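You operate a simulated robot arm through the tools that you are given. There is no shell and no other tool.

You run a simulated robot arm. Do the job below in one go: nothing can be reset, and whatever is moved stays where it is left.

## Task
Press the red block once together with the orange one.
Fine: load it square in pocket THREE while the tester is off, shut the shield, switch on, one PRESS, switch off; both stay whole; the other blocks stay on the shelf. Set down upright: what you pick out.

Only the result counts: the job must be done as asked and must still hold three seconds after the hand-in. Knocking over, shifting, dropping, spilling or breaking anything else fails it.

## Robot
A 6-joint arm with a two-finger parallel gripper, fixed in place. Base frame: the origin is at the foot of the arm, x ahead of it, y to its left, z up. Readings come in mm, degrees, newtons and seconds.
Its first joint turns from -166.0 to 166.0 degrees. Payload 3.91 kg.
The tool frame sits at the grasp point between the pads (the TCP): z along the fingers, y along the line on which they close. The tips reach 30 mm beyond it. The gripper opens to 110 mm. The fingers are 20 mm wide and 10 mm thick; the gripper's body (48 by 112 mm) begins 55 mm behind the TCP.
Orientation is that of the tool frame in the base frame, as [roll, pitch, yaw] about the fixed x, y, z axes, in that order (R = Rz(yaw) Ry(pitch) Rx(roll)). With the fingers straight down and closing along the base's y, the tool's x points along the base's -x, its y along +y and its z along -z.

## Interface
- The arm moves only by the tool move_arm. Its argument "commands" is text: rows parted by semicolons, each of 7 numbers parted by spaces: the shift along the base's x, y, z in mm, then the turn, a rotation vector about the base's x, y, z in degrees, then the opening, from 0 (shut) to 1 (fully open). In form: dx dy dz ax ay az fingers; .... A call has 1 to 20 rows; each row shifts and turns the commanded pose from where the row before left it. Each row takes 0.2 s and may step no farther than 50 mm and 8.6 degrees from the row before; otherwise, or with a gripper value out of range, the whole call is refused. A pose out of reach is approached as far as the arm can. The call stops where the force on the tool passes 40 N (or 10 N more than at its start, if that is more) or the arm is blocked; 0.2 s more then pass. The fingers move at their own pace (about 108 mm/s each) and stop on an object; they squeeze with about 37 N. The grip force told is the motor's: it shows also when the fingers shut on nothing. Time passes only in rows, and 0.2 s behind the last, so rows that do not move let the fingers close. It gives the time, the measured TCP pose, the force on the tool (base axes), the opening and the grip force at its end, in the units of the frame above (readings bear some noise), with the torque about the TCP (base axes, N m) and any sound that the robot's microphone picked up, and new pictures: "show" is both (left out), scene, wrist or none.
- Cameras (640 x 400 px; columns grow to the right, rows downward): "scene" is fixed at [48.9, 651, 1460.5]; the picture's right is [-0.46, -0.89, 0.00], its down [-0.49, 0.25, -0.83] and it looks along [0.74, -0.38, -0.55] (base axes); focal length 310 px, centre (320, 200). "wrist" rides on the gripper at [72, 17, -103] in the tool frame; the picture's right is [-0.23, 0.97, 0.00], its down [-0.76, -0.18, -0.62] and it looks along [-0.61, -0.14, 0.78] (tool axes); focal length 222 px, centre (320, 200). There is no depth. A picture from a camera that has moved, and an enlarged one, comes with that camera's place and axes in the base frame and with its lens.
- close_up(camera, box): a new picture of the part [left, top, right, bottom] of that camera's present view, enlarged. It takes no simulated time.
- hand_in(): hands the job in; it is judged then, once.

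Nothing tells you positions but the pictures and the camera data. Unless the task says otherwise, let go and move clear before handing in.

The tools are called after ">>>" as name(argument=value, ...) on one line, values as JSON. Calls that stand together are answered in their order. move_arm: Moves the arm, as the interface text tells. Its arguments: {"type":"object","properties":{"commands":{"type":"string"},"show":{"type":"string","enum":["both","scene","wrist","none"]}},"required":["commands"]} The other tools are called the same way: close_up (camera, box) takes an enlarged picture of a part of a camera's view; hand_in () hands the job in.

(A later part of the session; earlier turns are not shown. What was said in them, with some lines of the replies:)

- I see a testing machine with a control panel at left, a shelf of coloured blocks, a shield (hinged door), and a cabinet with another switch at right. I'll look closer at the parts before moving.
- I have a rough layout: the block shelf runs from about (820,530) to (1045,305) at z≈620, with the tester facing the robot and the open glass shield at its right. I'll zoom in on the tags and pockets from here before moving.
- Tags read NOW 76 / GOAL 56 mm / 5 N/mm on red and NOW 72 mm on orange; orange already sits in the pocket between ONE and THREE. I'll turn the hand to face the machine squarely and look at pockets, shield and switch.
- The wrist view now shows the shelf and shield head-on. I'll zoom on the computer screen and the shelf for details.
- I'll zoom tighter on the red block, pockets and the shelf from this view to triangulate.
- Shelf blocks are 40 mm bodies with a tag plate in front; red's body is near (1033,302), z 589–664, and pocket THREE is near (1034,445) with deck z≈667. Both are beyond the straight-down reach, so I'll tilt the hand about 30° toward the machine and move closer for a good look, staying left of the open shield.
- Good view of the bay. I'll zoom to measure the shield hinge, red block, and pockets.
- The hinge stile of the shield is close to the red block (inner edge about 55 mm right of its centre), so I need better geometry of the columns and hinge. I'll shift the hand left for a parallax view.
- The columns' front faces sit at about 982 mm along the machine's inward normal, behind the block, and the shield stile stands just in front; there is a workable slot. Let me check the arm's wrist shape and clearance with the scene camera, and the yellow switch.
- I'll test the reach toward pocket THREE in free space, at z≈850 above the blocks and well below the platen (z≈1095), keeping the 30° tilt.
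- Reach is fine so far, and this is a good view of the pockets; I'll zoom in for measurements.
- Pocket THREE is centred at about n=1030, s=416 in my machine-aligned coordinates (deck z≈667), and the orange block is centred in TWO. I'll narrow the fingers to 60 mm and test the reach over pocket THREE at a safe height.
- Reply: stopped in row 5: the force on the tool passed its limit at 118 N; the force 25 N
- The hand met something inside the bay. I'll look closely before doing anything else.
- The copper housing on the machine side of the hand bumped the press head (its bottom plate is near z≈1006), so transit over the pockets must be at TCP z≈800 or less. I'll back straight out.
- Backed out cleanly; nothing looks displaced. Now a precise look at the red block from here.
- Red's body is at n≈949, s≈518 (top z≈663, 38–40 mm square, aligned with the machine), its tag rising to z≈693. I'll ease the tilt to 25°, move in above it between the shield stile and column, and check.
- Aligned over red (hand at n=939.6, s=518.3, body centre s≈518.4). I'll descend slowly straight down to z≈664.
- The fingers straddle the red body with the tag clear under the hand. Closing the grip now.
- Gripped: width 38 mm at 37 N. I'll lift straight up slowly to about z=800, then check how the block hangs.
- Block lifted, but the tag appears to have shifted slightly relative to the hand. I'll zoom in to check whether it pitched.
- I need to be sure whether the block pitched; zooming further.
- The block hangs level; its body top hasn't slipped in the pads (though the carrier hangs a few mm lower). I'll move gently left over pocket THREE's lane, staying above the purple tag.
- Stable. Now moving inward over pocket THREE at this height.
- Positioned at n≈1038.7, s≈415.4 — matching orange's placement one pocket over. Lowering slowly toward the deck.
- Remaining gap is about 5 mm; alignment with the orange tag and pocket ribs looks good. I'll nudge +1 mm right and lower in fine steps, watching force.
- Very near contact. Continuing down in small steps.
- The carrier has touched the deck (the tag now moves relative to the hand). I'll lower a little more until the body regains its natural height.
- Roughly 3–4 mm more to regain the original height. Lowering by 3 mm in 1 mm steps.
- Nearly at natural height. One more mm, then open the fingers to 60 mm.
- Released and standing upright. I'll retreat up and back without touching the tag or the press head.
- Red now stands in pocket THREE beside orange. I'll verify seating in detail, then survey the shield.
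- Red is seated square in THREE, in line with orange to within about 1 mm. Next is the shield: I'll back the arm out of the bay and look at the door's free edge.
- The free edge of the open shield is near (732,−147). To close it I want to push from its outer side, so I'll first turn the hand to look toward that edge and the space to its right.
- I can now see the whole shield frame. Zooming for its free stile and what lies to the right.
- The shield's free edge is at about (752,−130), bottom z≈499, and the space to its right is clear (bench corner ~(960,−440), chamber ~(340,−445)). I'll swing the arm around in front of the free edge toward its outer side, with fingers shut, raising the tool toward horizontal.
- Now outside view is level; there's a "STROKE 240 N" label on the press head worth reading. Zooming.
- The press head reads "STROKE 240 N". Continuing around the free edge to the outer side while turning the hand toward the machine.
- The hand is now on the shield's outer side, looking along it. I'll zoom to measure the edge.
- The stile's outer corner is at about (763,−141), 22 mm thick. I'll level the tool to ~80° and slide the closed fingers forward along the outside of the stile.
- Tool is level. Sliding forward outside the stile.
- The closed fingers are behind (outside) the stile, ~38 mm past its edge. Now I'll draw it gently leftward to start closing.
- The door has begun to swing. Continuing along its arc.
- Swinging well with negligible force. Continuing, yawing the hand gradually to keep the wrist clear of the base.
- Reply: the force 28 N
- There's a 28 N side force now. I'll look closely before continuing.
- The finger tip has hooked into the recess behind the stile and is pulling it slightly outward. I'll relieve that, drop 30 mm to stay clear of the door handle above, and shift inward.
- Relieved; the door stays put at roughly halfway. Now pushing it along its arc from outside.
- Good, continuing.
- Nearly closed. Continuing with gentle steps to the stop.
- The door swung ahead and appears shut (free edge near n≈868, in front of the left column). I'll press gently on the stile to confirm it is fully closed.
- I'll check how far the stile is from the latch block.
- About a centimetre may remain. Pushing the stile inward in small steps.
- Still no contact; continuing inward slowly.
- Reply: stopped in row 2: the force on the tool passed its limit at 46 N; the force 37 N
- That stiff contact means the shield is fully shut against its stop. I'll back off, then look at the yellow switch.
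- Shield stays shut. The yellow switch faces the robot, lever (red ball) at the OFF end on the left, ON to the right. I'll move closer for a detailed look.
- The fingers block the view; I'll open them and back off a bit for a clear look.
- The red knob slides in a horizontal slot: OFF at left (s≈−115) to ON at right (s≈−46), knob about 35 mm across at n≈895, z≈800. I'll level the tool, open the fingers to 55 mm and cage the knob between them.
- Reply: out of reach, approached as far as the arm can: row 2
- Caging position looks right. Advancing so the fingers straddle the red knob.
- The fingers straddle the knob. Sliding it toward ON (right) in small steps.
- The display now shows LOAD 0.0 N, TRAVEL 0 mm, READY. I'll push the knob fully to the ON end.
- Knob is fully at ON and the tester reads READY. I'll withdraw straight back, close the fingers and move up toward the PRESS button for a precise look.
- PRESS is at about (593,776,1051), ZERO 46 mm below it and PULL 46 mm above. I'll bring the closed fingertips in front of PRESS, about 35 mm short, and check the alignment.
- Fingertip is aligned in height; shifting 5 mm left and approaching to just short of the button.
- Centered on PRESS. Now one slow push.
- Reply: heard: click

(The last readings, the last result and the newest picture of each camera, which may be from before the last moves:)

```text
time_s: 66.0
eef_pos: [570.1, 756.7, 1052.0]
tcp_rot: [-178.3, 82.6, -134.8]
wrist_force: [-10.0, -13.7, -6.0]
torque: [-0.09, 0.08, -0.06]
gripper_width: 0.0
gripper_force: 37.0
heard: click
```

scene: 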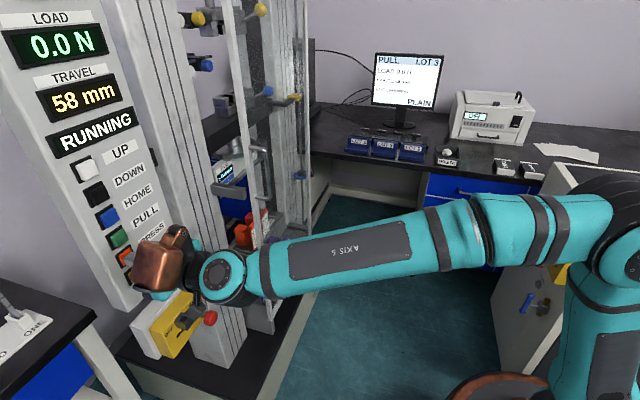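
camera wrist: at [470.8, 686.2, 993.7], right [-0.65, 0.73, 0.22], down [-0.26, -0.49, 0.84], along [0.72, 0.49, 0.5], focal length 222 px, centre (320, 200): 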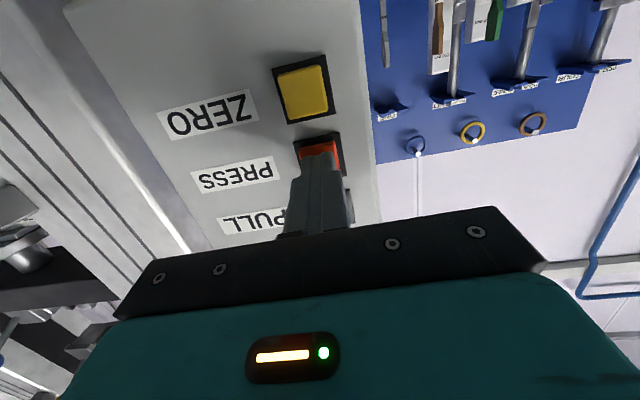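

Click heard; the tester shows RUNNING. I'll withdraw straight back from the button.

>>> move_arm(commands="-6 -6 0 0 0 0 0;-10 -10 0 0 0 0 0;-14 -14 0 0 0 0 0;-14 -14 0 0 0 0 0;0 0 0 0 0 0 0", show="scene")

>>> close_up(camera="scene", box=[180, 60, 320, 300])

```text
time_s: 67.2
eef_pos: [527.8, 712.5, 1052.6]
tcp_rot: [-178.3, 82.6, -135.0]
wrist_force: [-0.1, -0.3, 0.4]
torque: [0.02, 0.01, -0.03]
gripper_width: 0.0
gripper_force: 37.0
```

scene: 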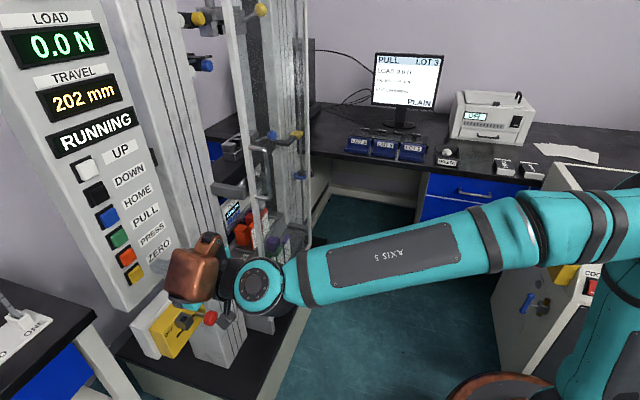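

```text
1.67 times, centred on (250, 180) of scene
camera zoom: at [48.9, 651.0, 1460.5], right [-0.46, -0.89, 0.0], down [-0.49, 0.25, -0.83], along [0.74, -0.38, -0.55], focal length 517 px, centre (437, 233)
```

zoom: 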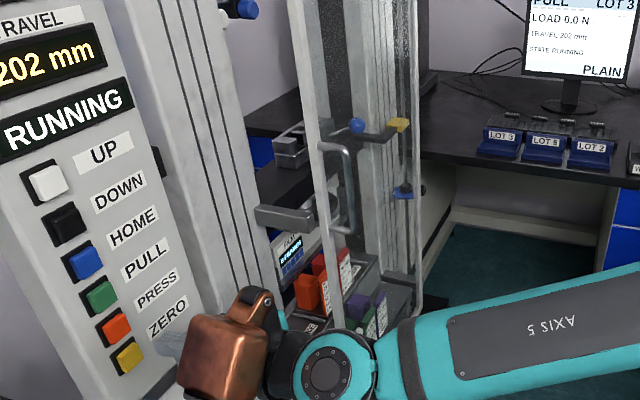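

The press head is coming down. I'll hold still and watch.

>>> move_arm(commands="0 0 0 0 0 0 0;0 0 0 0 0 0 0;0 0 0 0 0 0 0", show="scene")

>>> close_up(camera="scene", box=[180, 100, 320, 300])

```text
time_s: 68.0
eef_pos: [527.6, 713.3, 1053.8]
tcp_rot: [-178.3, 82.6, -134.9]
wrist_force: [-0.3, -0.1, 1.2]
torque: [0.01, 0.0, -0.01]
gripper_width: 0.0
gripper_force: 37.3
```

scene: 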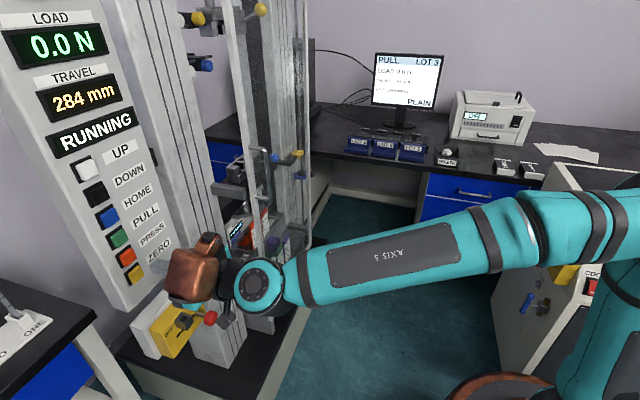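

```text
2.00 times, centred on (250, 200) of scene
camera zoom: at [48.9, 651.0, 1460.5], right [-0.46, -0.89, 0.0], down [-0.49, 0.25, -0.83], along [0.74, -0.38, -0.55], focal length 620 px, centre (460, 200)
```

zoom: 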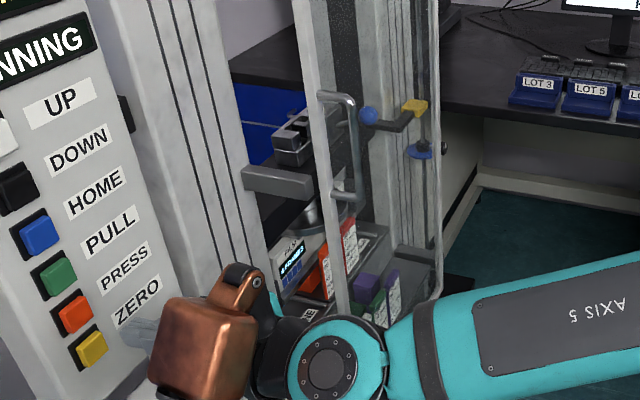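

>>> move_arm(commands="0 0 0 0 0 0 0;0 0 0 0 0 0 0;0 0 0 0 0 0 0;0 0 0 0 0 0 0", show="scene")

>>> close_up(camera="scene", box=[220, 160, 300, 280])

```text
time_s: 69.0
eef_pos: [527.5, 714.8, 1053.2]
tcp_rot: [-178.4, 82.6, -134.8]
wrist_force: [-0.7, -0.1, -0.3]
torque: [0.0, 0.0, 0.0]
gripper_width: 0.1
gripper_force: 36.9
```

scene: 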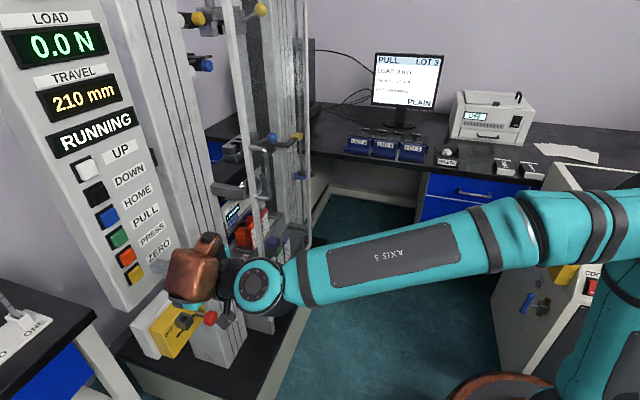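

```text
3.33 times, centred on (260, 220) of scene
camera zoom: at [48.9, 651.0, 1460.5], right [-0.46, -0.89, 0.0], down [-0.49, 0.25, -0.83], along [0.74, -0.38, -0.55], focal length 1034 px, centre (520, 133)
```

zoom: 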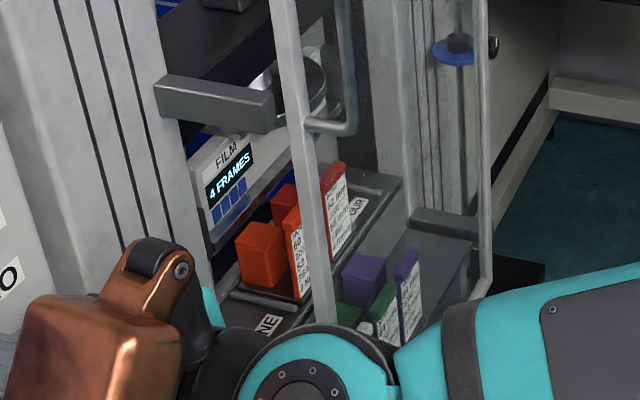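

The stroke is done (FILM now 4 FRAMES) and the head is returning. Waiting for it to finish.

>>> move_arm(commands="0 0 0 0 0 0 0;0 0 0 0 0 0 0;0 0 0 0 0 0 0;0 0 0 0 0 0 0;0 0 0 0 0 0 0;0 0 0 0 0 0 0;0 0 0 0 0 0 0;0 0 0 0 0 0 0;0 0 0 0 0 0 0;0 0 0 0 0 0 0;0 0 0 0 0 0 0;0 0 0 0 0 0 0", show="scene")

>>> close_up(camera="scene", box=[240, 200, 285, 250])

>>> close_up(camera="scene", box=[0, 0, 160, 300])

```text
time_s: 71.6
eef_pos: [526.1, 712.5, 1052.7]
tcp_rot: [-178.5, 82.6, -134.9]
wrist_force: [-1.1, 0.9, -0.3]
torque: [-0.01, 0.01, -0.01]
gripper_width: 0.0
gripper_force: 37.0
```

scene: 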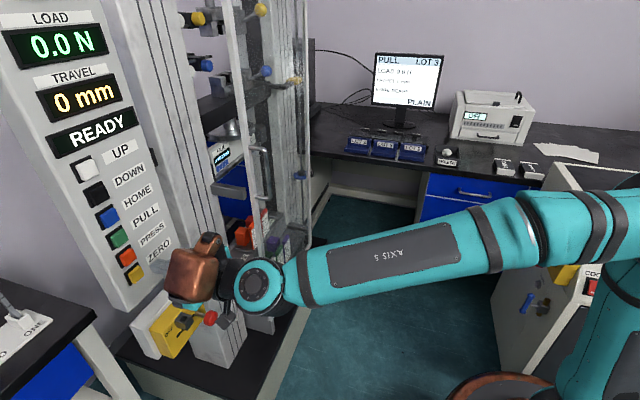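

```text
8.00 times, centred on (262, 225) of scene
camera zoom: at [48.9, 651.0, 1460.5], right [-0.46, -0.89, 0.0], down [-0.49, 0.25, -0.83], along [0.74, -0.38, -0.55], focal length 2480 px, centre (780, 0)
```

zoom: 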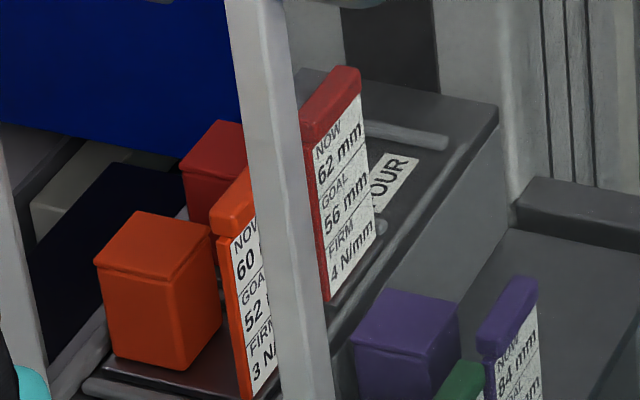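

```text
1.33 times, centred on (80, 150) of scene
camera zoom: at [48.9, 651.0, 1460.5], right [-0.46, -0.89, 0.0], down [-0.49, 0.25, -0.83], along [0.74, -0.38, -0.55], focal length 413 px, centre (640, 267)
```

zoom: 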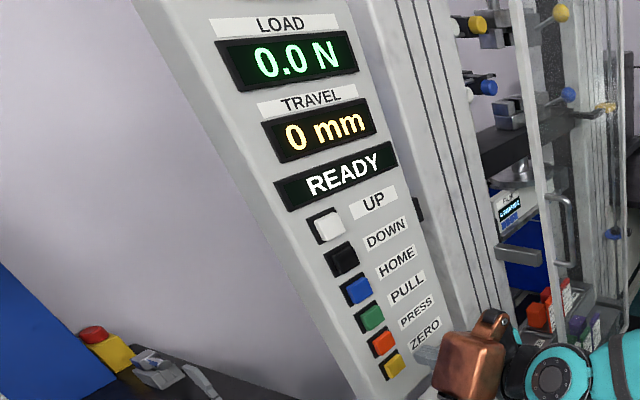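

Both blocks are whole: red NOW 62 mm, orange NOW 60 mm; one frame used, head home, READY. Now I'll go back to the knob to switch off.

>>> move_arm(commands="-25 -25 0 0 0 0 0;-25 -25 0 -4.2 4.2 0 0;-25 -25 0 0 0 0 0.3;9.4 -9.4 -41.8 0 0 0 0.5;9.4 -9.4 -41.8 0 0 0 0.5;9.4 -9.4 -41.8 0 0 0 0.5;9.4 -9.4 -41.8 0 0 0 0.5;9.4 -9.4 -41.8 0 0 0 0.5;9.4 -9.4 -41.8 0 0 0 0.5;0 0 0 0 0 0 0.5")

>>> close_up(camera="wrist", box=[220, 0, 440, 240])

```text
time_s: 73.8
eef_pos: [509.4, 583.0, 802.1]
tcp_rot: [-178.6, 76.8, -135.0]
wrist_force: [0.2, -0.1, 0.2]
torque: [0.03, -0.01, 0.0]
gripper_width: 54.8
gripper_force: 0.2
camera wrist: at [411.7, 514.2, 755.3], right [-0.63, 0.74, 0.22], down [-0.19, -0.42, 0.89], along [0.75, 0.52, 0.41], focal length 222 px, centre (320, 200)
```

scene: 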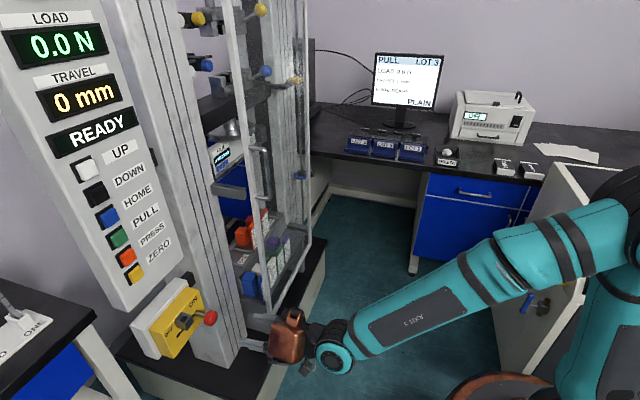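
wrist: 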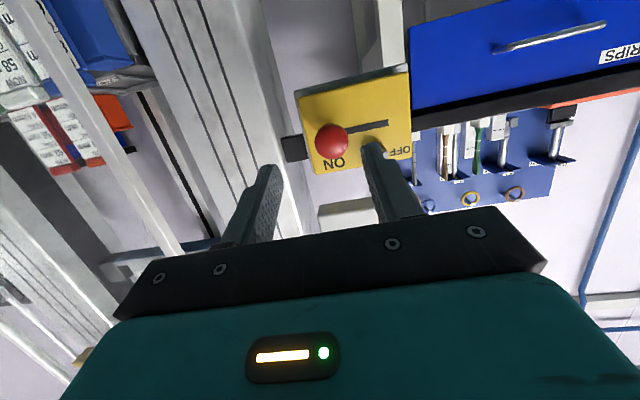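

```text
1.67 times, centred on (330, 120) of wrist
camera zoom: at [411.7, 514.2, 755.3], right [-0.63, 0.74, 0.22], down [-0.19, -0.42, 0.89], along [0.75, 0.52, 0.41], focal length 370 px, centre (303, 333)
```

zoom: 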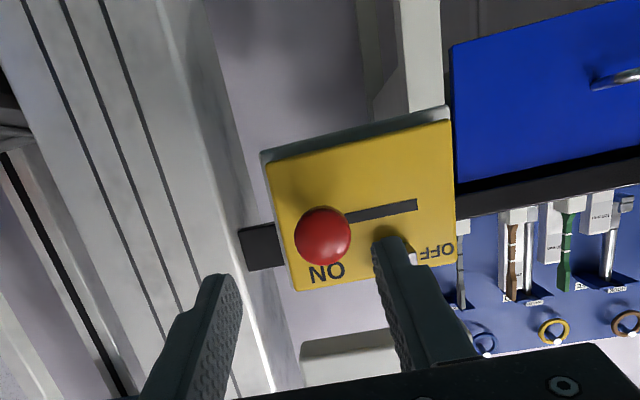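

Aligned with the knob at ON. Advancing to straddle it.

>>> move_arm(commands="17 17 0 0 0 0 0.5;17 17 0 0 0 0 0.5;17 17 0 0 0 0 0.5;14 14 0 0 0 0 0.5;10.5 10.5 0 0 0 0 0.5;0 0 0 0 0 0 0.5")

>>> close_up(camera="wrist", box=[220, 0, 440, 240])

```text
time_s: 75.2
eef_pos: [583.4, 657.9, 801.5]
tcp_rot: [-178.4, 76.8, -134.9]
wrist_force: [0.0, 0.4, -0.5]
torque: [0.05, -0.03, 0.01]
gripper_width: 54.9
gripper_force: 0.0
camera wrist: at [486.8, 589.4, 755.3], right [-0.63, 0.74, 0.21], down [-0.19, -0.42, 0.89], along [0.75, 0.52, 0.41], focal length 222 px, centre (320, 200)
```

scene: 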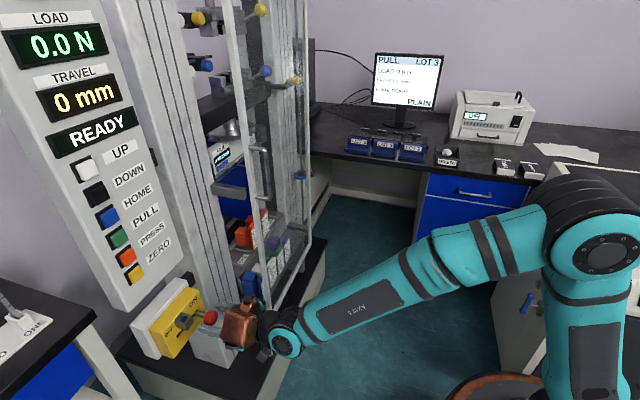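
wrist: 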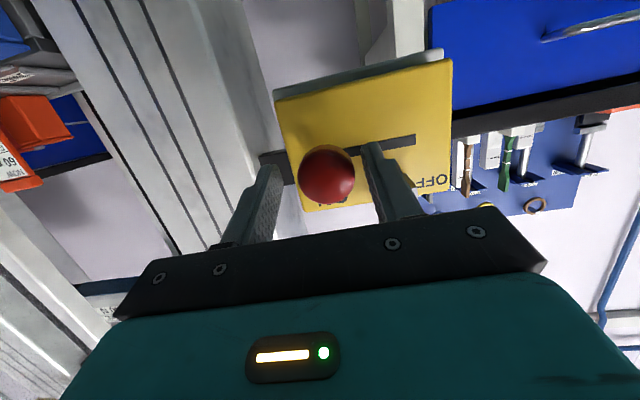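

```text
1.67 times, centred on (330, 120) of wrist
camera zoom: at [486.8, 589.4, 755.3], right [-0.63, 0.74, 0.21], down [-0.19, -0.42, 0.89], along [0.75, 0.52, 0.41], focal length 370 px, centre (303, 333)
```

zoom: 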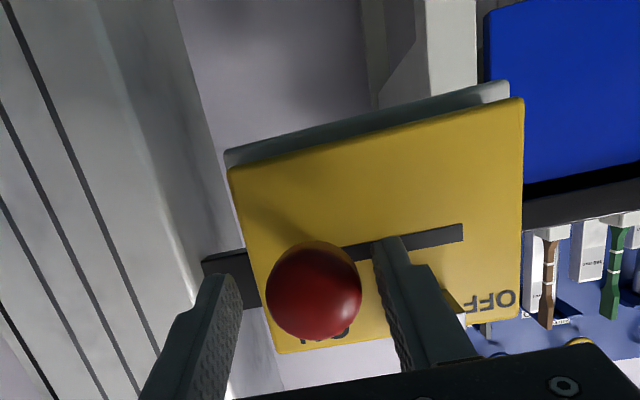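

Pushing the knob left toward OFF.

>>> move_arm(commands="-5.7 5.7 0 0 0 0 0.5;-5.7 5.7 0 0 0 0 0.5;-5.7 5.7 0 0 0 0 0.5;-5.7 5.7 0 0 0 0 0.5;-5.7 5.7 0 0 0 0 0.5;-5.7 5.7 0 0 0 0 0.5;0 0 0 0 0 0 0.5")

>>> close_up(camera="wrist", box=[220, 0, 440, 240])

```text
time_s: 76.8
eef_pos: [549.7, 692.5, 801.6]
tcp_rot: [-178.4, 76.6, -134.8]
wrist_force: [0.1, -0.7, 0.2]
torque: [0.02, 0.0, -0.02]
gripper_width: 55.2
gripper_force: 0.4
camera wrist: at [452.7, 624.8, 755.1], right [-0.63, 0.74, 0.21], down [-0.19, -0.42, 0.89], along [0.75, 0.52, 0.41], focal length 222 px, centre (320, 200)
```

scene: 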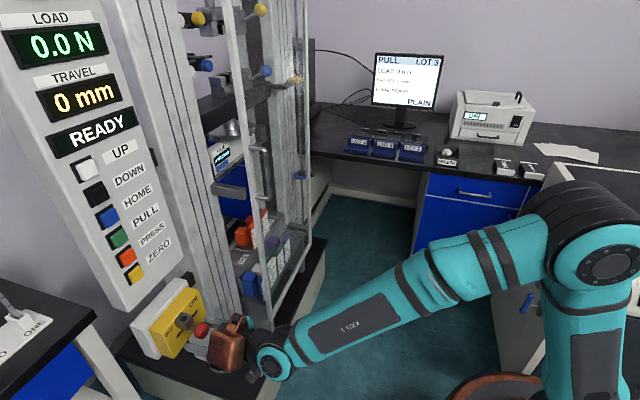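
wrist: 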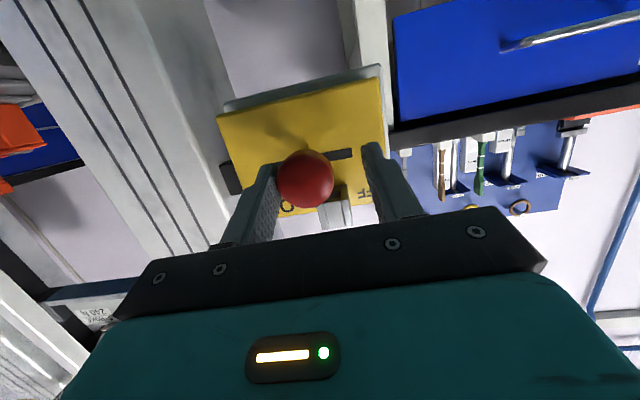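

```text
1.67 times, centred on (330, 120) of wrist
camera zoom: at [452.7, 624.8, 755.1], right [-0.63, 0.74, 0.21], down [-0.19, -0.42, 0.89], along [0.75, 0.52, 0.41], focal length 370 px, centre (303, 333)
```

zoom: 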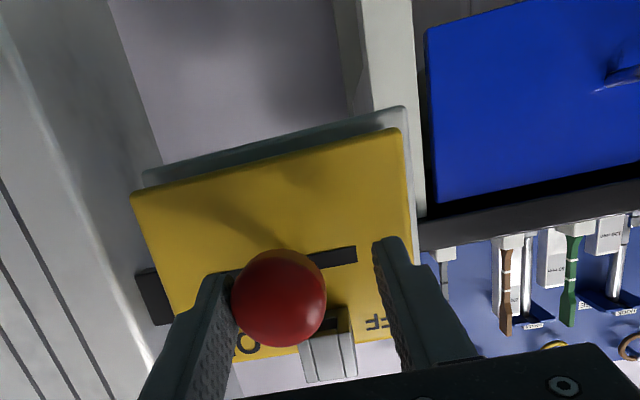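

The knob is about midway and still READY. Continuing left to the OFF end.

>>> move_arm(commands="-5 5 0 0 0 0 0.5;-5 5 0 0 0 0 0.5;-5 5 0 0 0 0 0.5;-3 3 0 0 0 0 0.5;0 0 0 0 0 0 0.5")

>>> close_up(camera="wrist", box=[220, 0, 440, 240])

```text
time_s: 78.0
eef_pos: [531.4, 708.4, 801.1]
tcp_rot: [-178.5, 76.8, -135.0]
wrist_force: [0.3, -1.5, 0.0]
torque: [0.03, -0.02, -0.07]
gripper_width: 55.6
gripper_force: 0.9
camera wrist: at [434.7, 641.8, 754.6], right [-0.63, 0.74, 0.22], down [-0.19, -0.42, 0.89], along [0.75, 0.52, 0.41], focal length 222 px, centre (320, 200)
```

scene: 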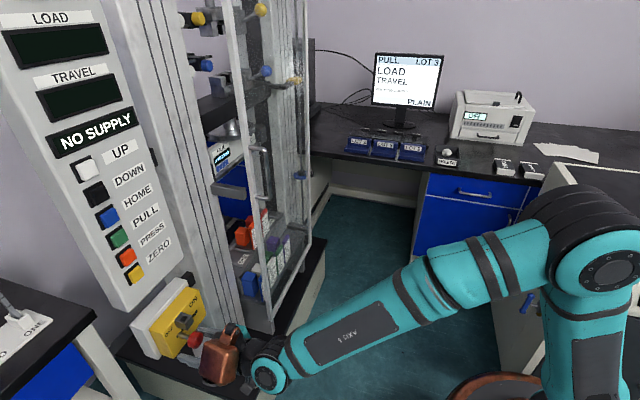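
wrist: 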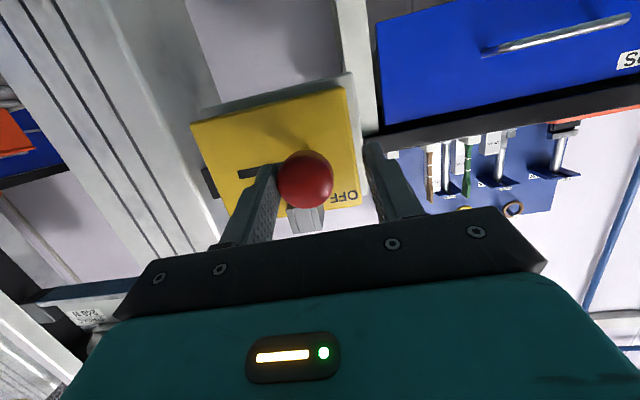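

```text
1.67 times, centred on (330, 120) of wrist
camera zoom: at [434.7, 641.8, 754.6], right [-0.63, 0.74, 0.22], down [-0.19, -0.42, 0.89], along [0.75, 0.52, 0.41], focal length 370 px, centre (303, 333)
```

zoom: 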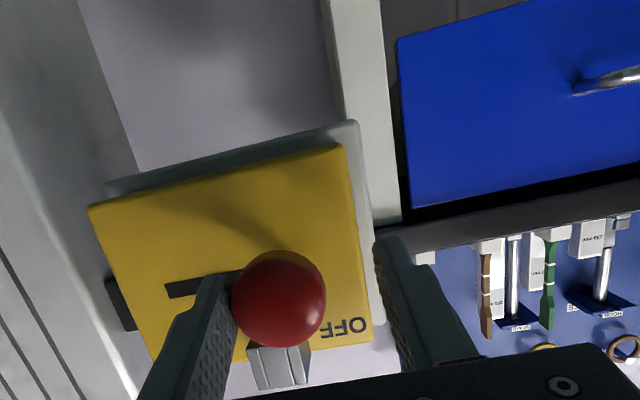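

The display reads NO SUPPLY again — the tester is off with the knob at the OFF end. I'll ease off the knob and withdraw clear.

>>> move_arm(commands="5 -5 0 0 0 0 0.5;0 0 0 0 0 0 0.5;-14 -14 0 0 0 0 0.5;-20 -20 0 0 0 0 0.5;-25 -25 0 0 0 0 0.5;-25 -25 10 0 0 0 0.5;0 -10 30 0 0 0 0.5;0 -30 30 0 0 0 0.5;0 -30 30 0 0 0 0.5;0 0 0 0 0 0 0.5")

>>> close_up(camera="scene", box=[140, 180, 320, 380])

>>> close_up(camera="scene", box=[235, 195, 300, 305])

```text
time_s: 80.2
eef_pos: [454.4, 549.6, 902.1]
tcp_rot: [-178.4, 76.6, -134.9]
wrist_force: [-0.3, -0.6, 0.5]
torque: [0.0, 0.01, 0.0]
gripper_width: 55.4
gripper_force: 0.0
camera wrist: at [355.9, 481.3, 855.3], right [-0.63, 0.74, 0.21], down [-0.19, -0.42, 0.89], along [0.75, 0.52, 0.41], focal length 222 px, centre (320, 200)
```

scene: 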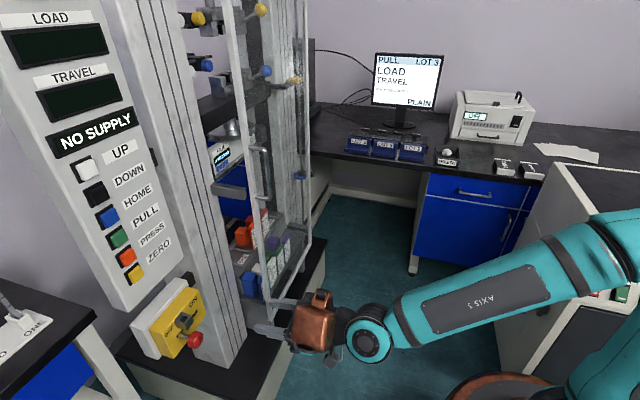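
wrist: 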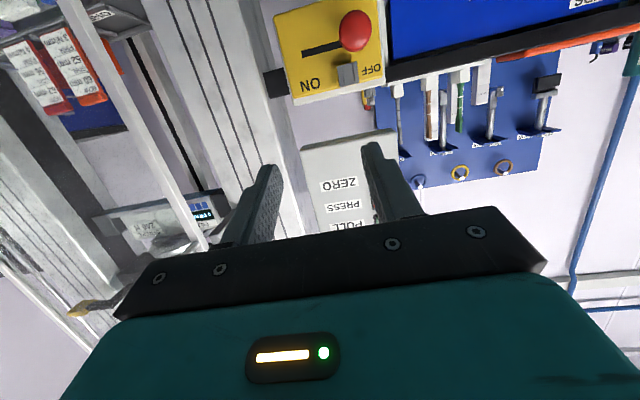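

```text
2.00 times, centred on (230, 280) of scene
camera zoom: at [48.9, 651.0, 1460.5], right [-0.46, -0.89, 0.0], down [-0.49, 0.25, -0.83], along [0.74, -0.38, -0.55], focal length 620 px, centre (500, 40)
```

zoom: 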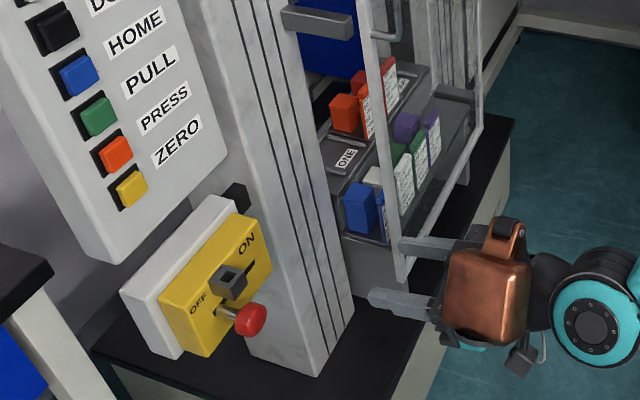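

```text
3.64 times, centred on (268, 250) of scene
camera zoom: at [48.9, 651.0, 1460.5], right [-0.46, -0.89, 0.0], down [-0.49, 0.25, -0.83], along [0.74, -0.38, -0.55], focal length 1128 px, centre (511, 18)
```

zoom: 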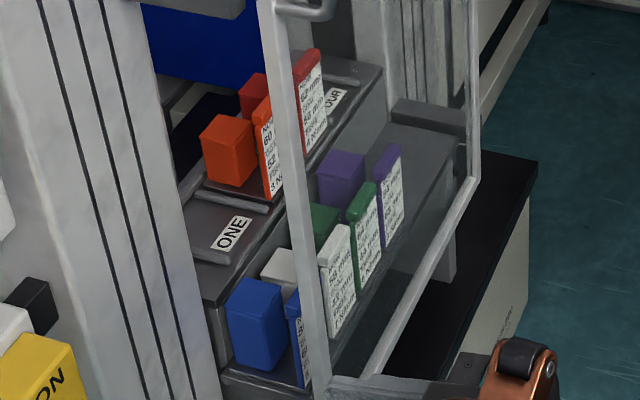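

Everything is as required: knob at OFF (NO SUPPLY), shield shut, red and orange upright and whole in THREE and TWO, the other blocks on the shelf. I'll move the arm a little further clear and hand in.

>>> move_arm(commands="-5 -25 10 0 0 0 0.5;-5 -30 10 0 0 0 0.5;0 -30 10 0 0 0 0.5;0 0 0 0 0 0 0.5;0 0 0 0 0 0 0.5;0 0 0 0 0 0 0.5", show="scene")

>>> close_up(camera="scene", box=[220, 100, 320, 310])

```text
time_s: 81.6
eef_pos: [442.3, 464.8, 929.8]
tcp_rot: [-178.3, 76.7, -135.0]
wrist_force: [-0.9, 0.1, -0.8]
torque: [0.01, -0.02, 0.01]
gripper_width: 55.1
gripper_force: 0.0
```

scene: 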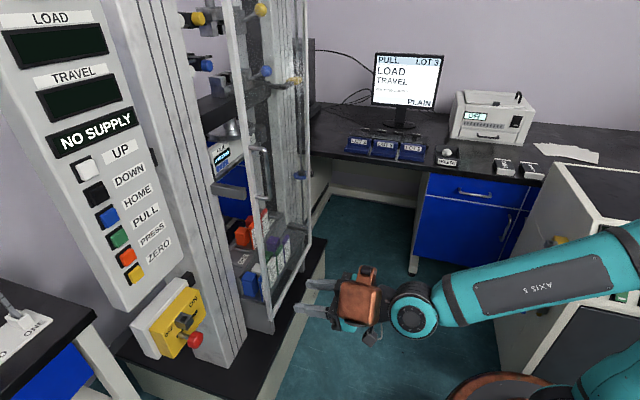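

```text
1.90 times, centred on (270, 205) of scene
camera zoom: at [48.9, 651.0, 1460.5], right [-0.46, -0.89, 0.0], down [-0.49, 0.25, -0.83], along [0.74, -0.38, -0.55], focal length 591 px, centre (415, 190)
```

zoom: 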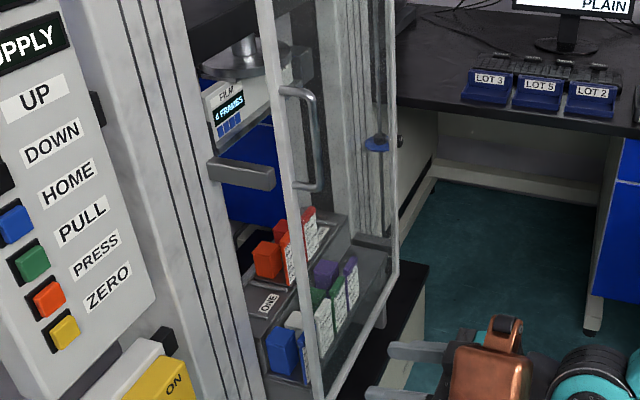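

The tester is off with the head at home, the shield is shut, both pressed blocks stand whole in their pockets, and the arm is clear. Handing in.

>>> hand_in()

```text
The job is handed in.
```

The red block has been pressed once together with the orange one, and the job is handed in. At hand-in the tester was off (NO SUPPLY), the shield was shut and the arm was clear.

- **Loading:** I set the red block upright and square in pocket THREE while the tester was off. Its tag lines up with orange's, next door in TWO, to within about 1 mm.
- **Pressing:** With the shield shut and the tester on, I pushed PRESS once. The film counter went from 5 to 4 frames and the press head returned home.
- **Result:** Both blocks look whole. The red tag now reads 62 mm (was 76) and the orange tag 60 mm (was 72). Neither is down to the goal height on its tag yet (56 mm and 52 mm).
- **Other blocks:** The purple, green, white and blue blocks are still on the shelf and look undisturbed.

**One bump:** While I was testing reach before loading, the housing on the hand hit the press head, peaking at 118 N. Nothing looked moved or damaged afterwards, and the press ran normally.
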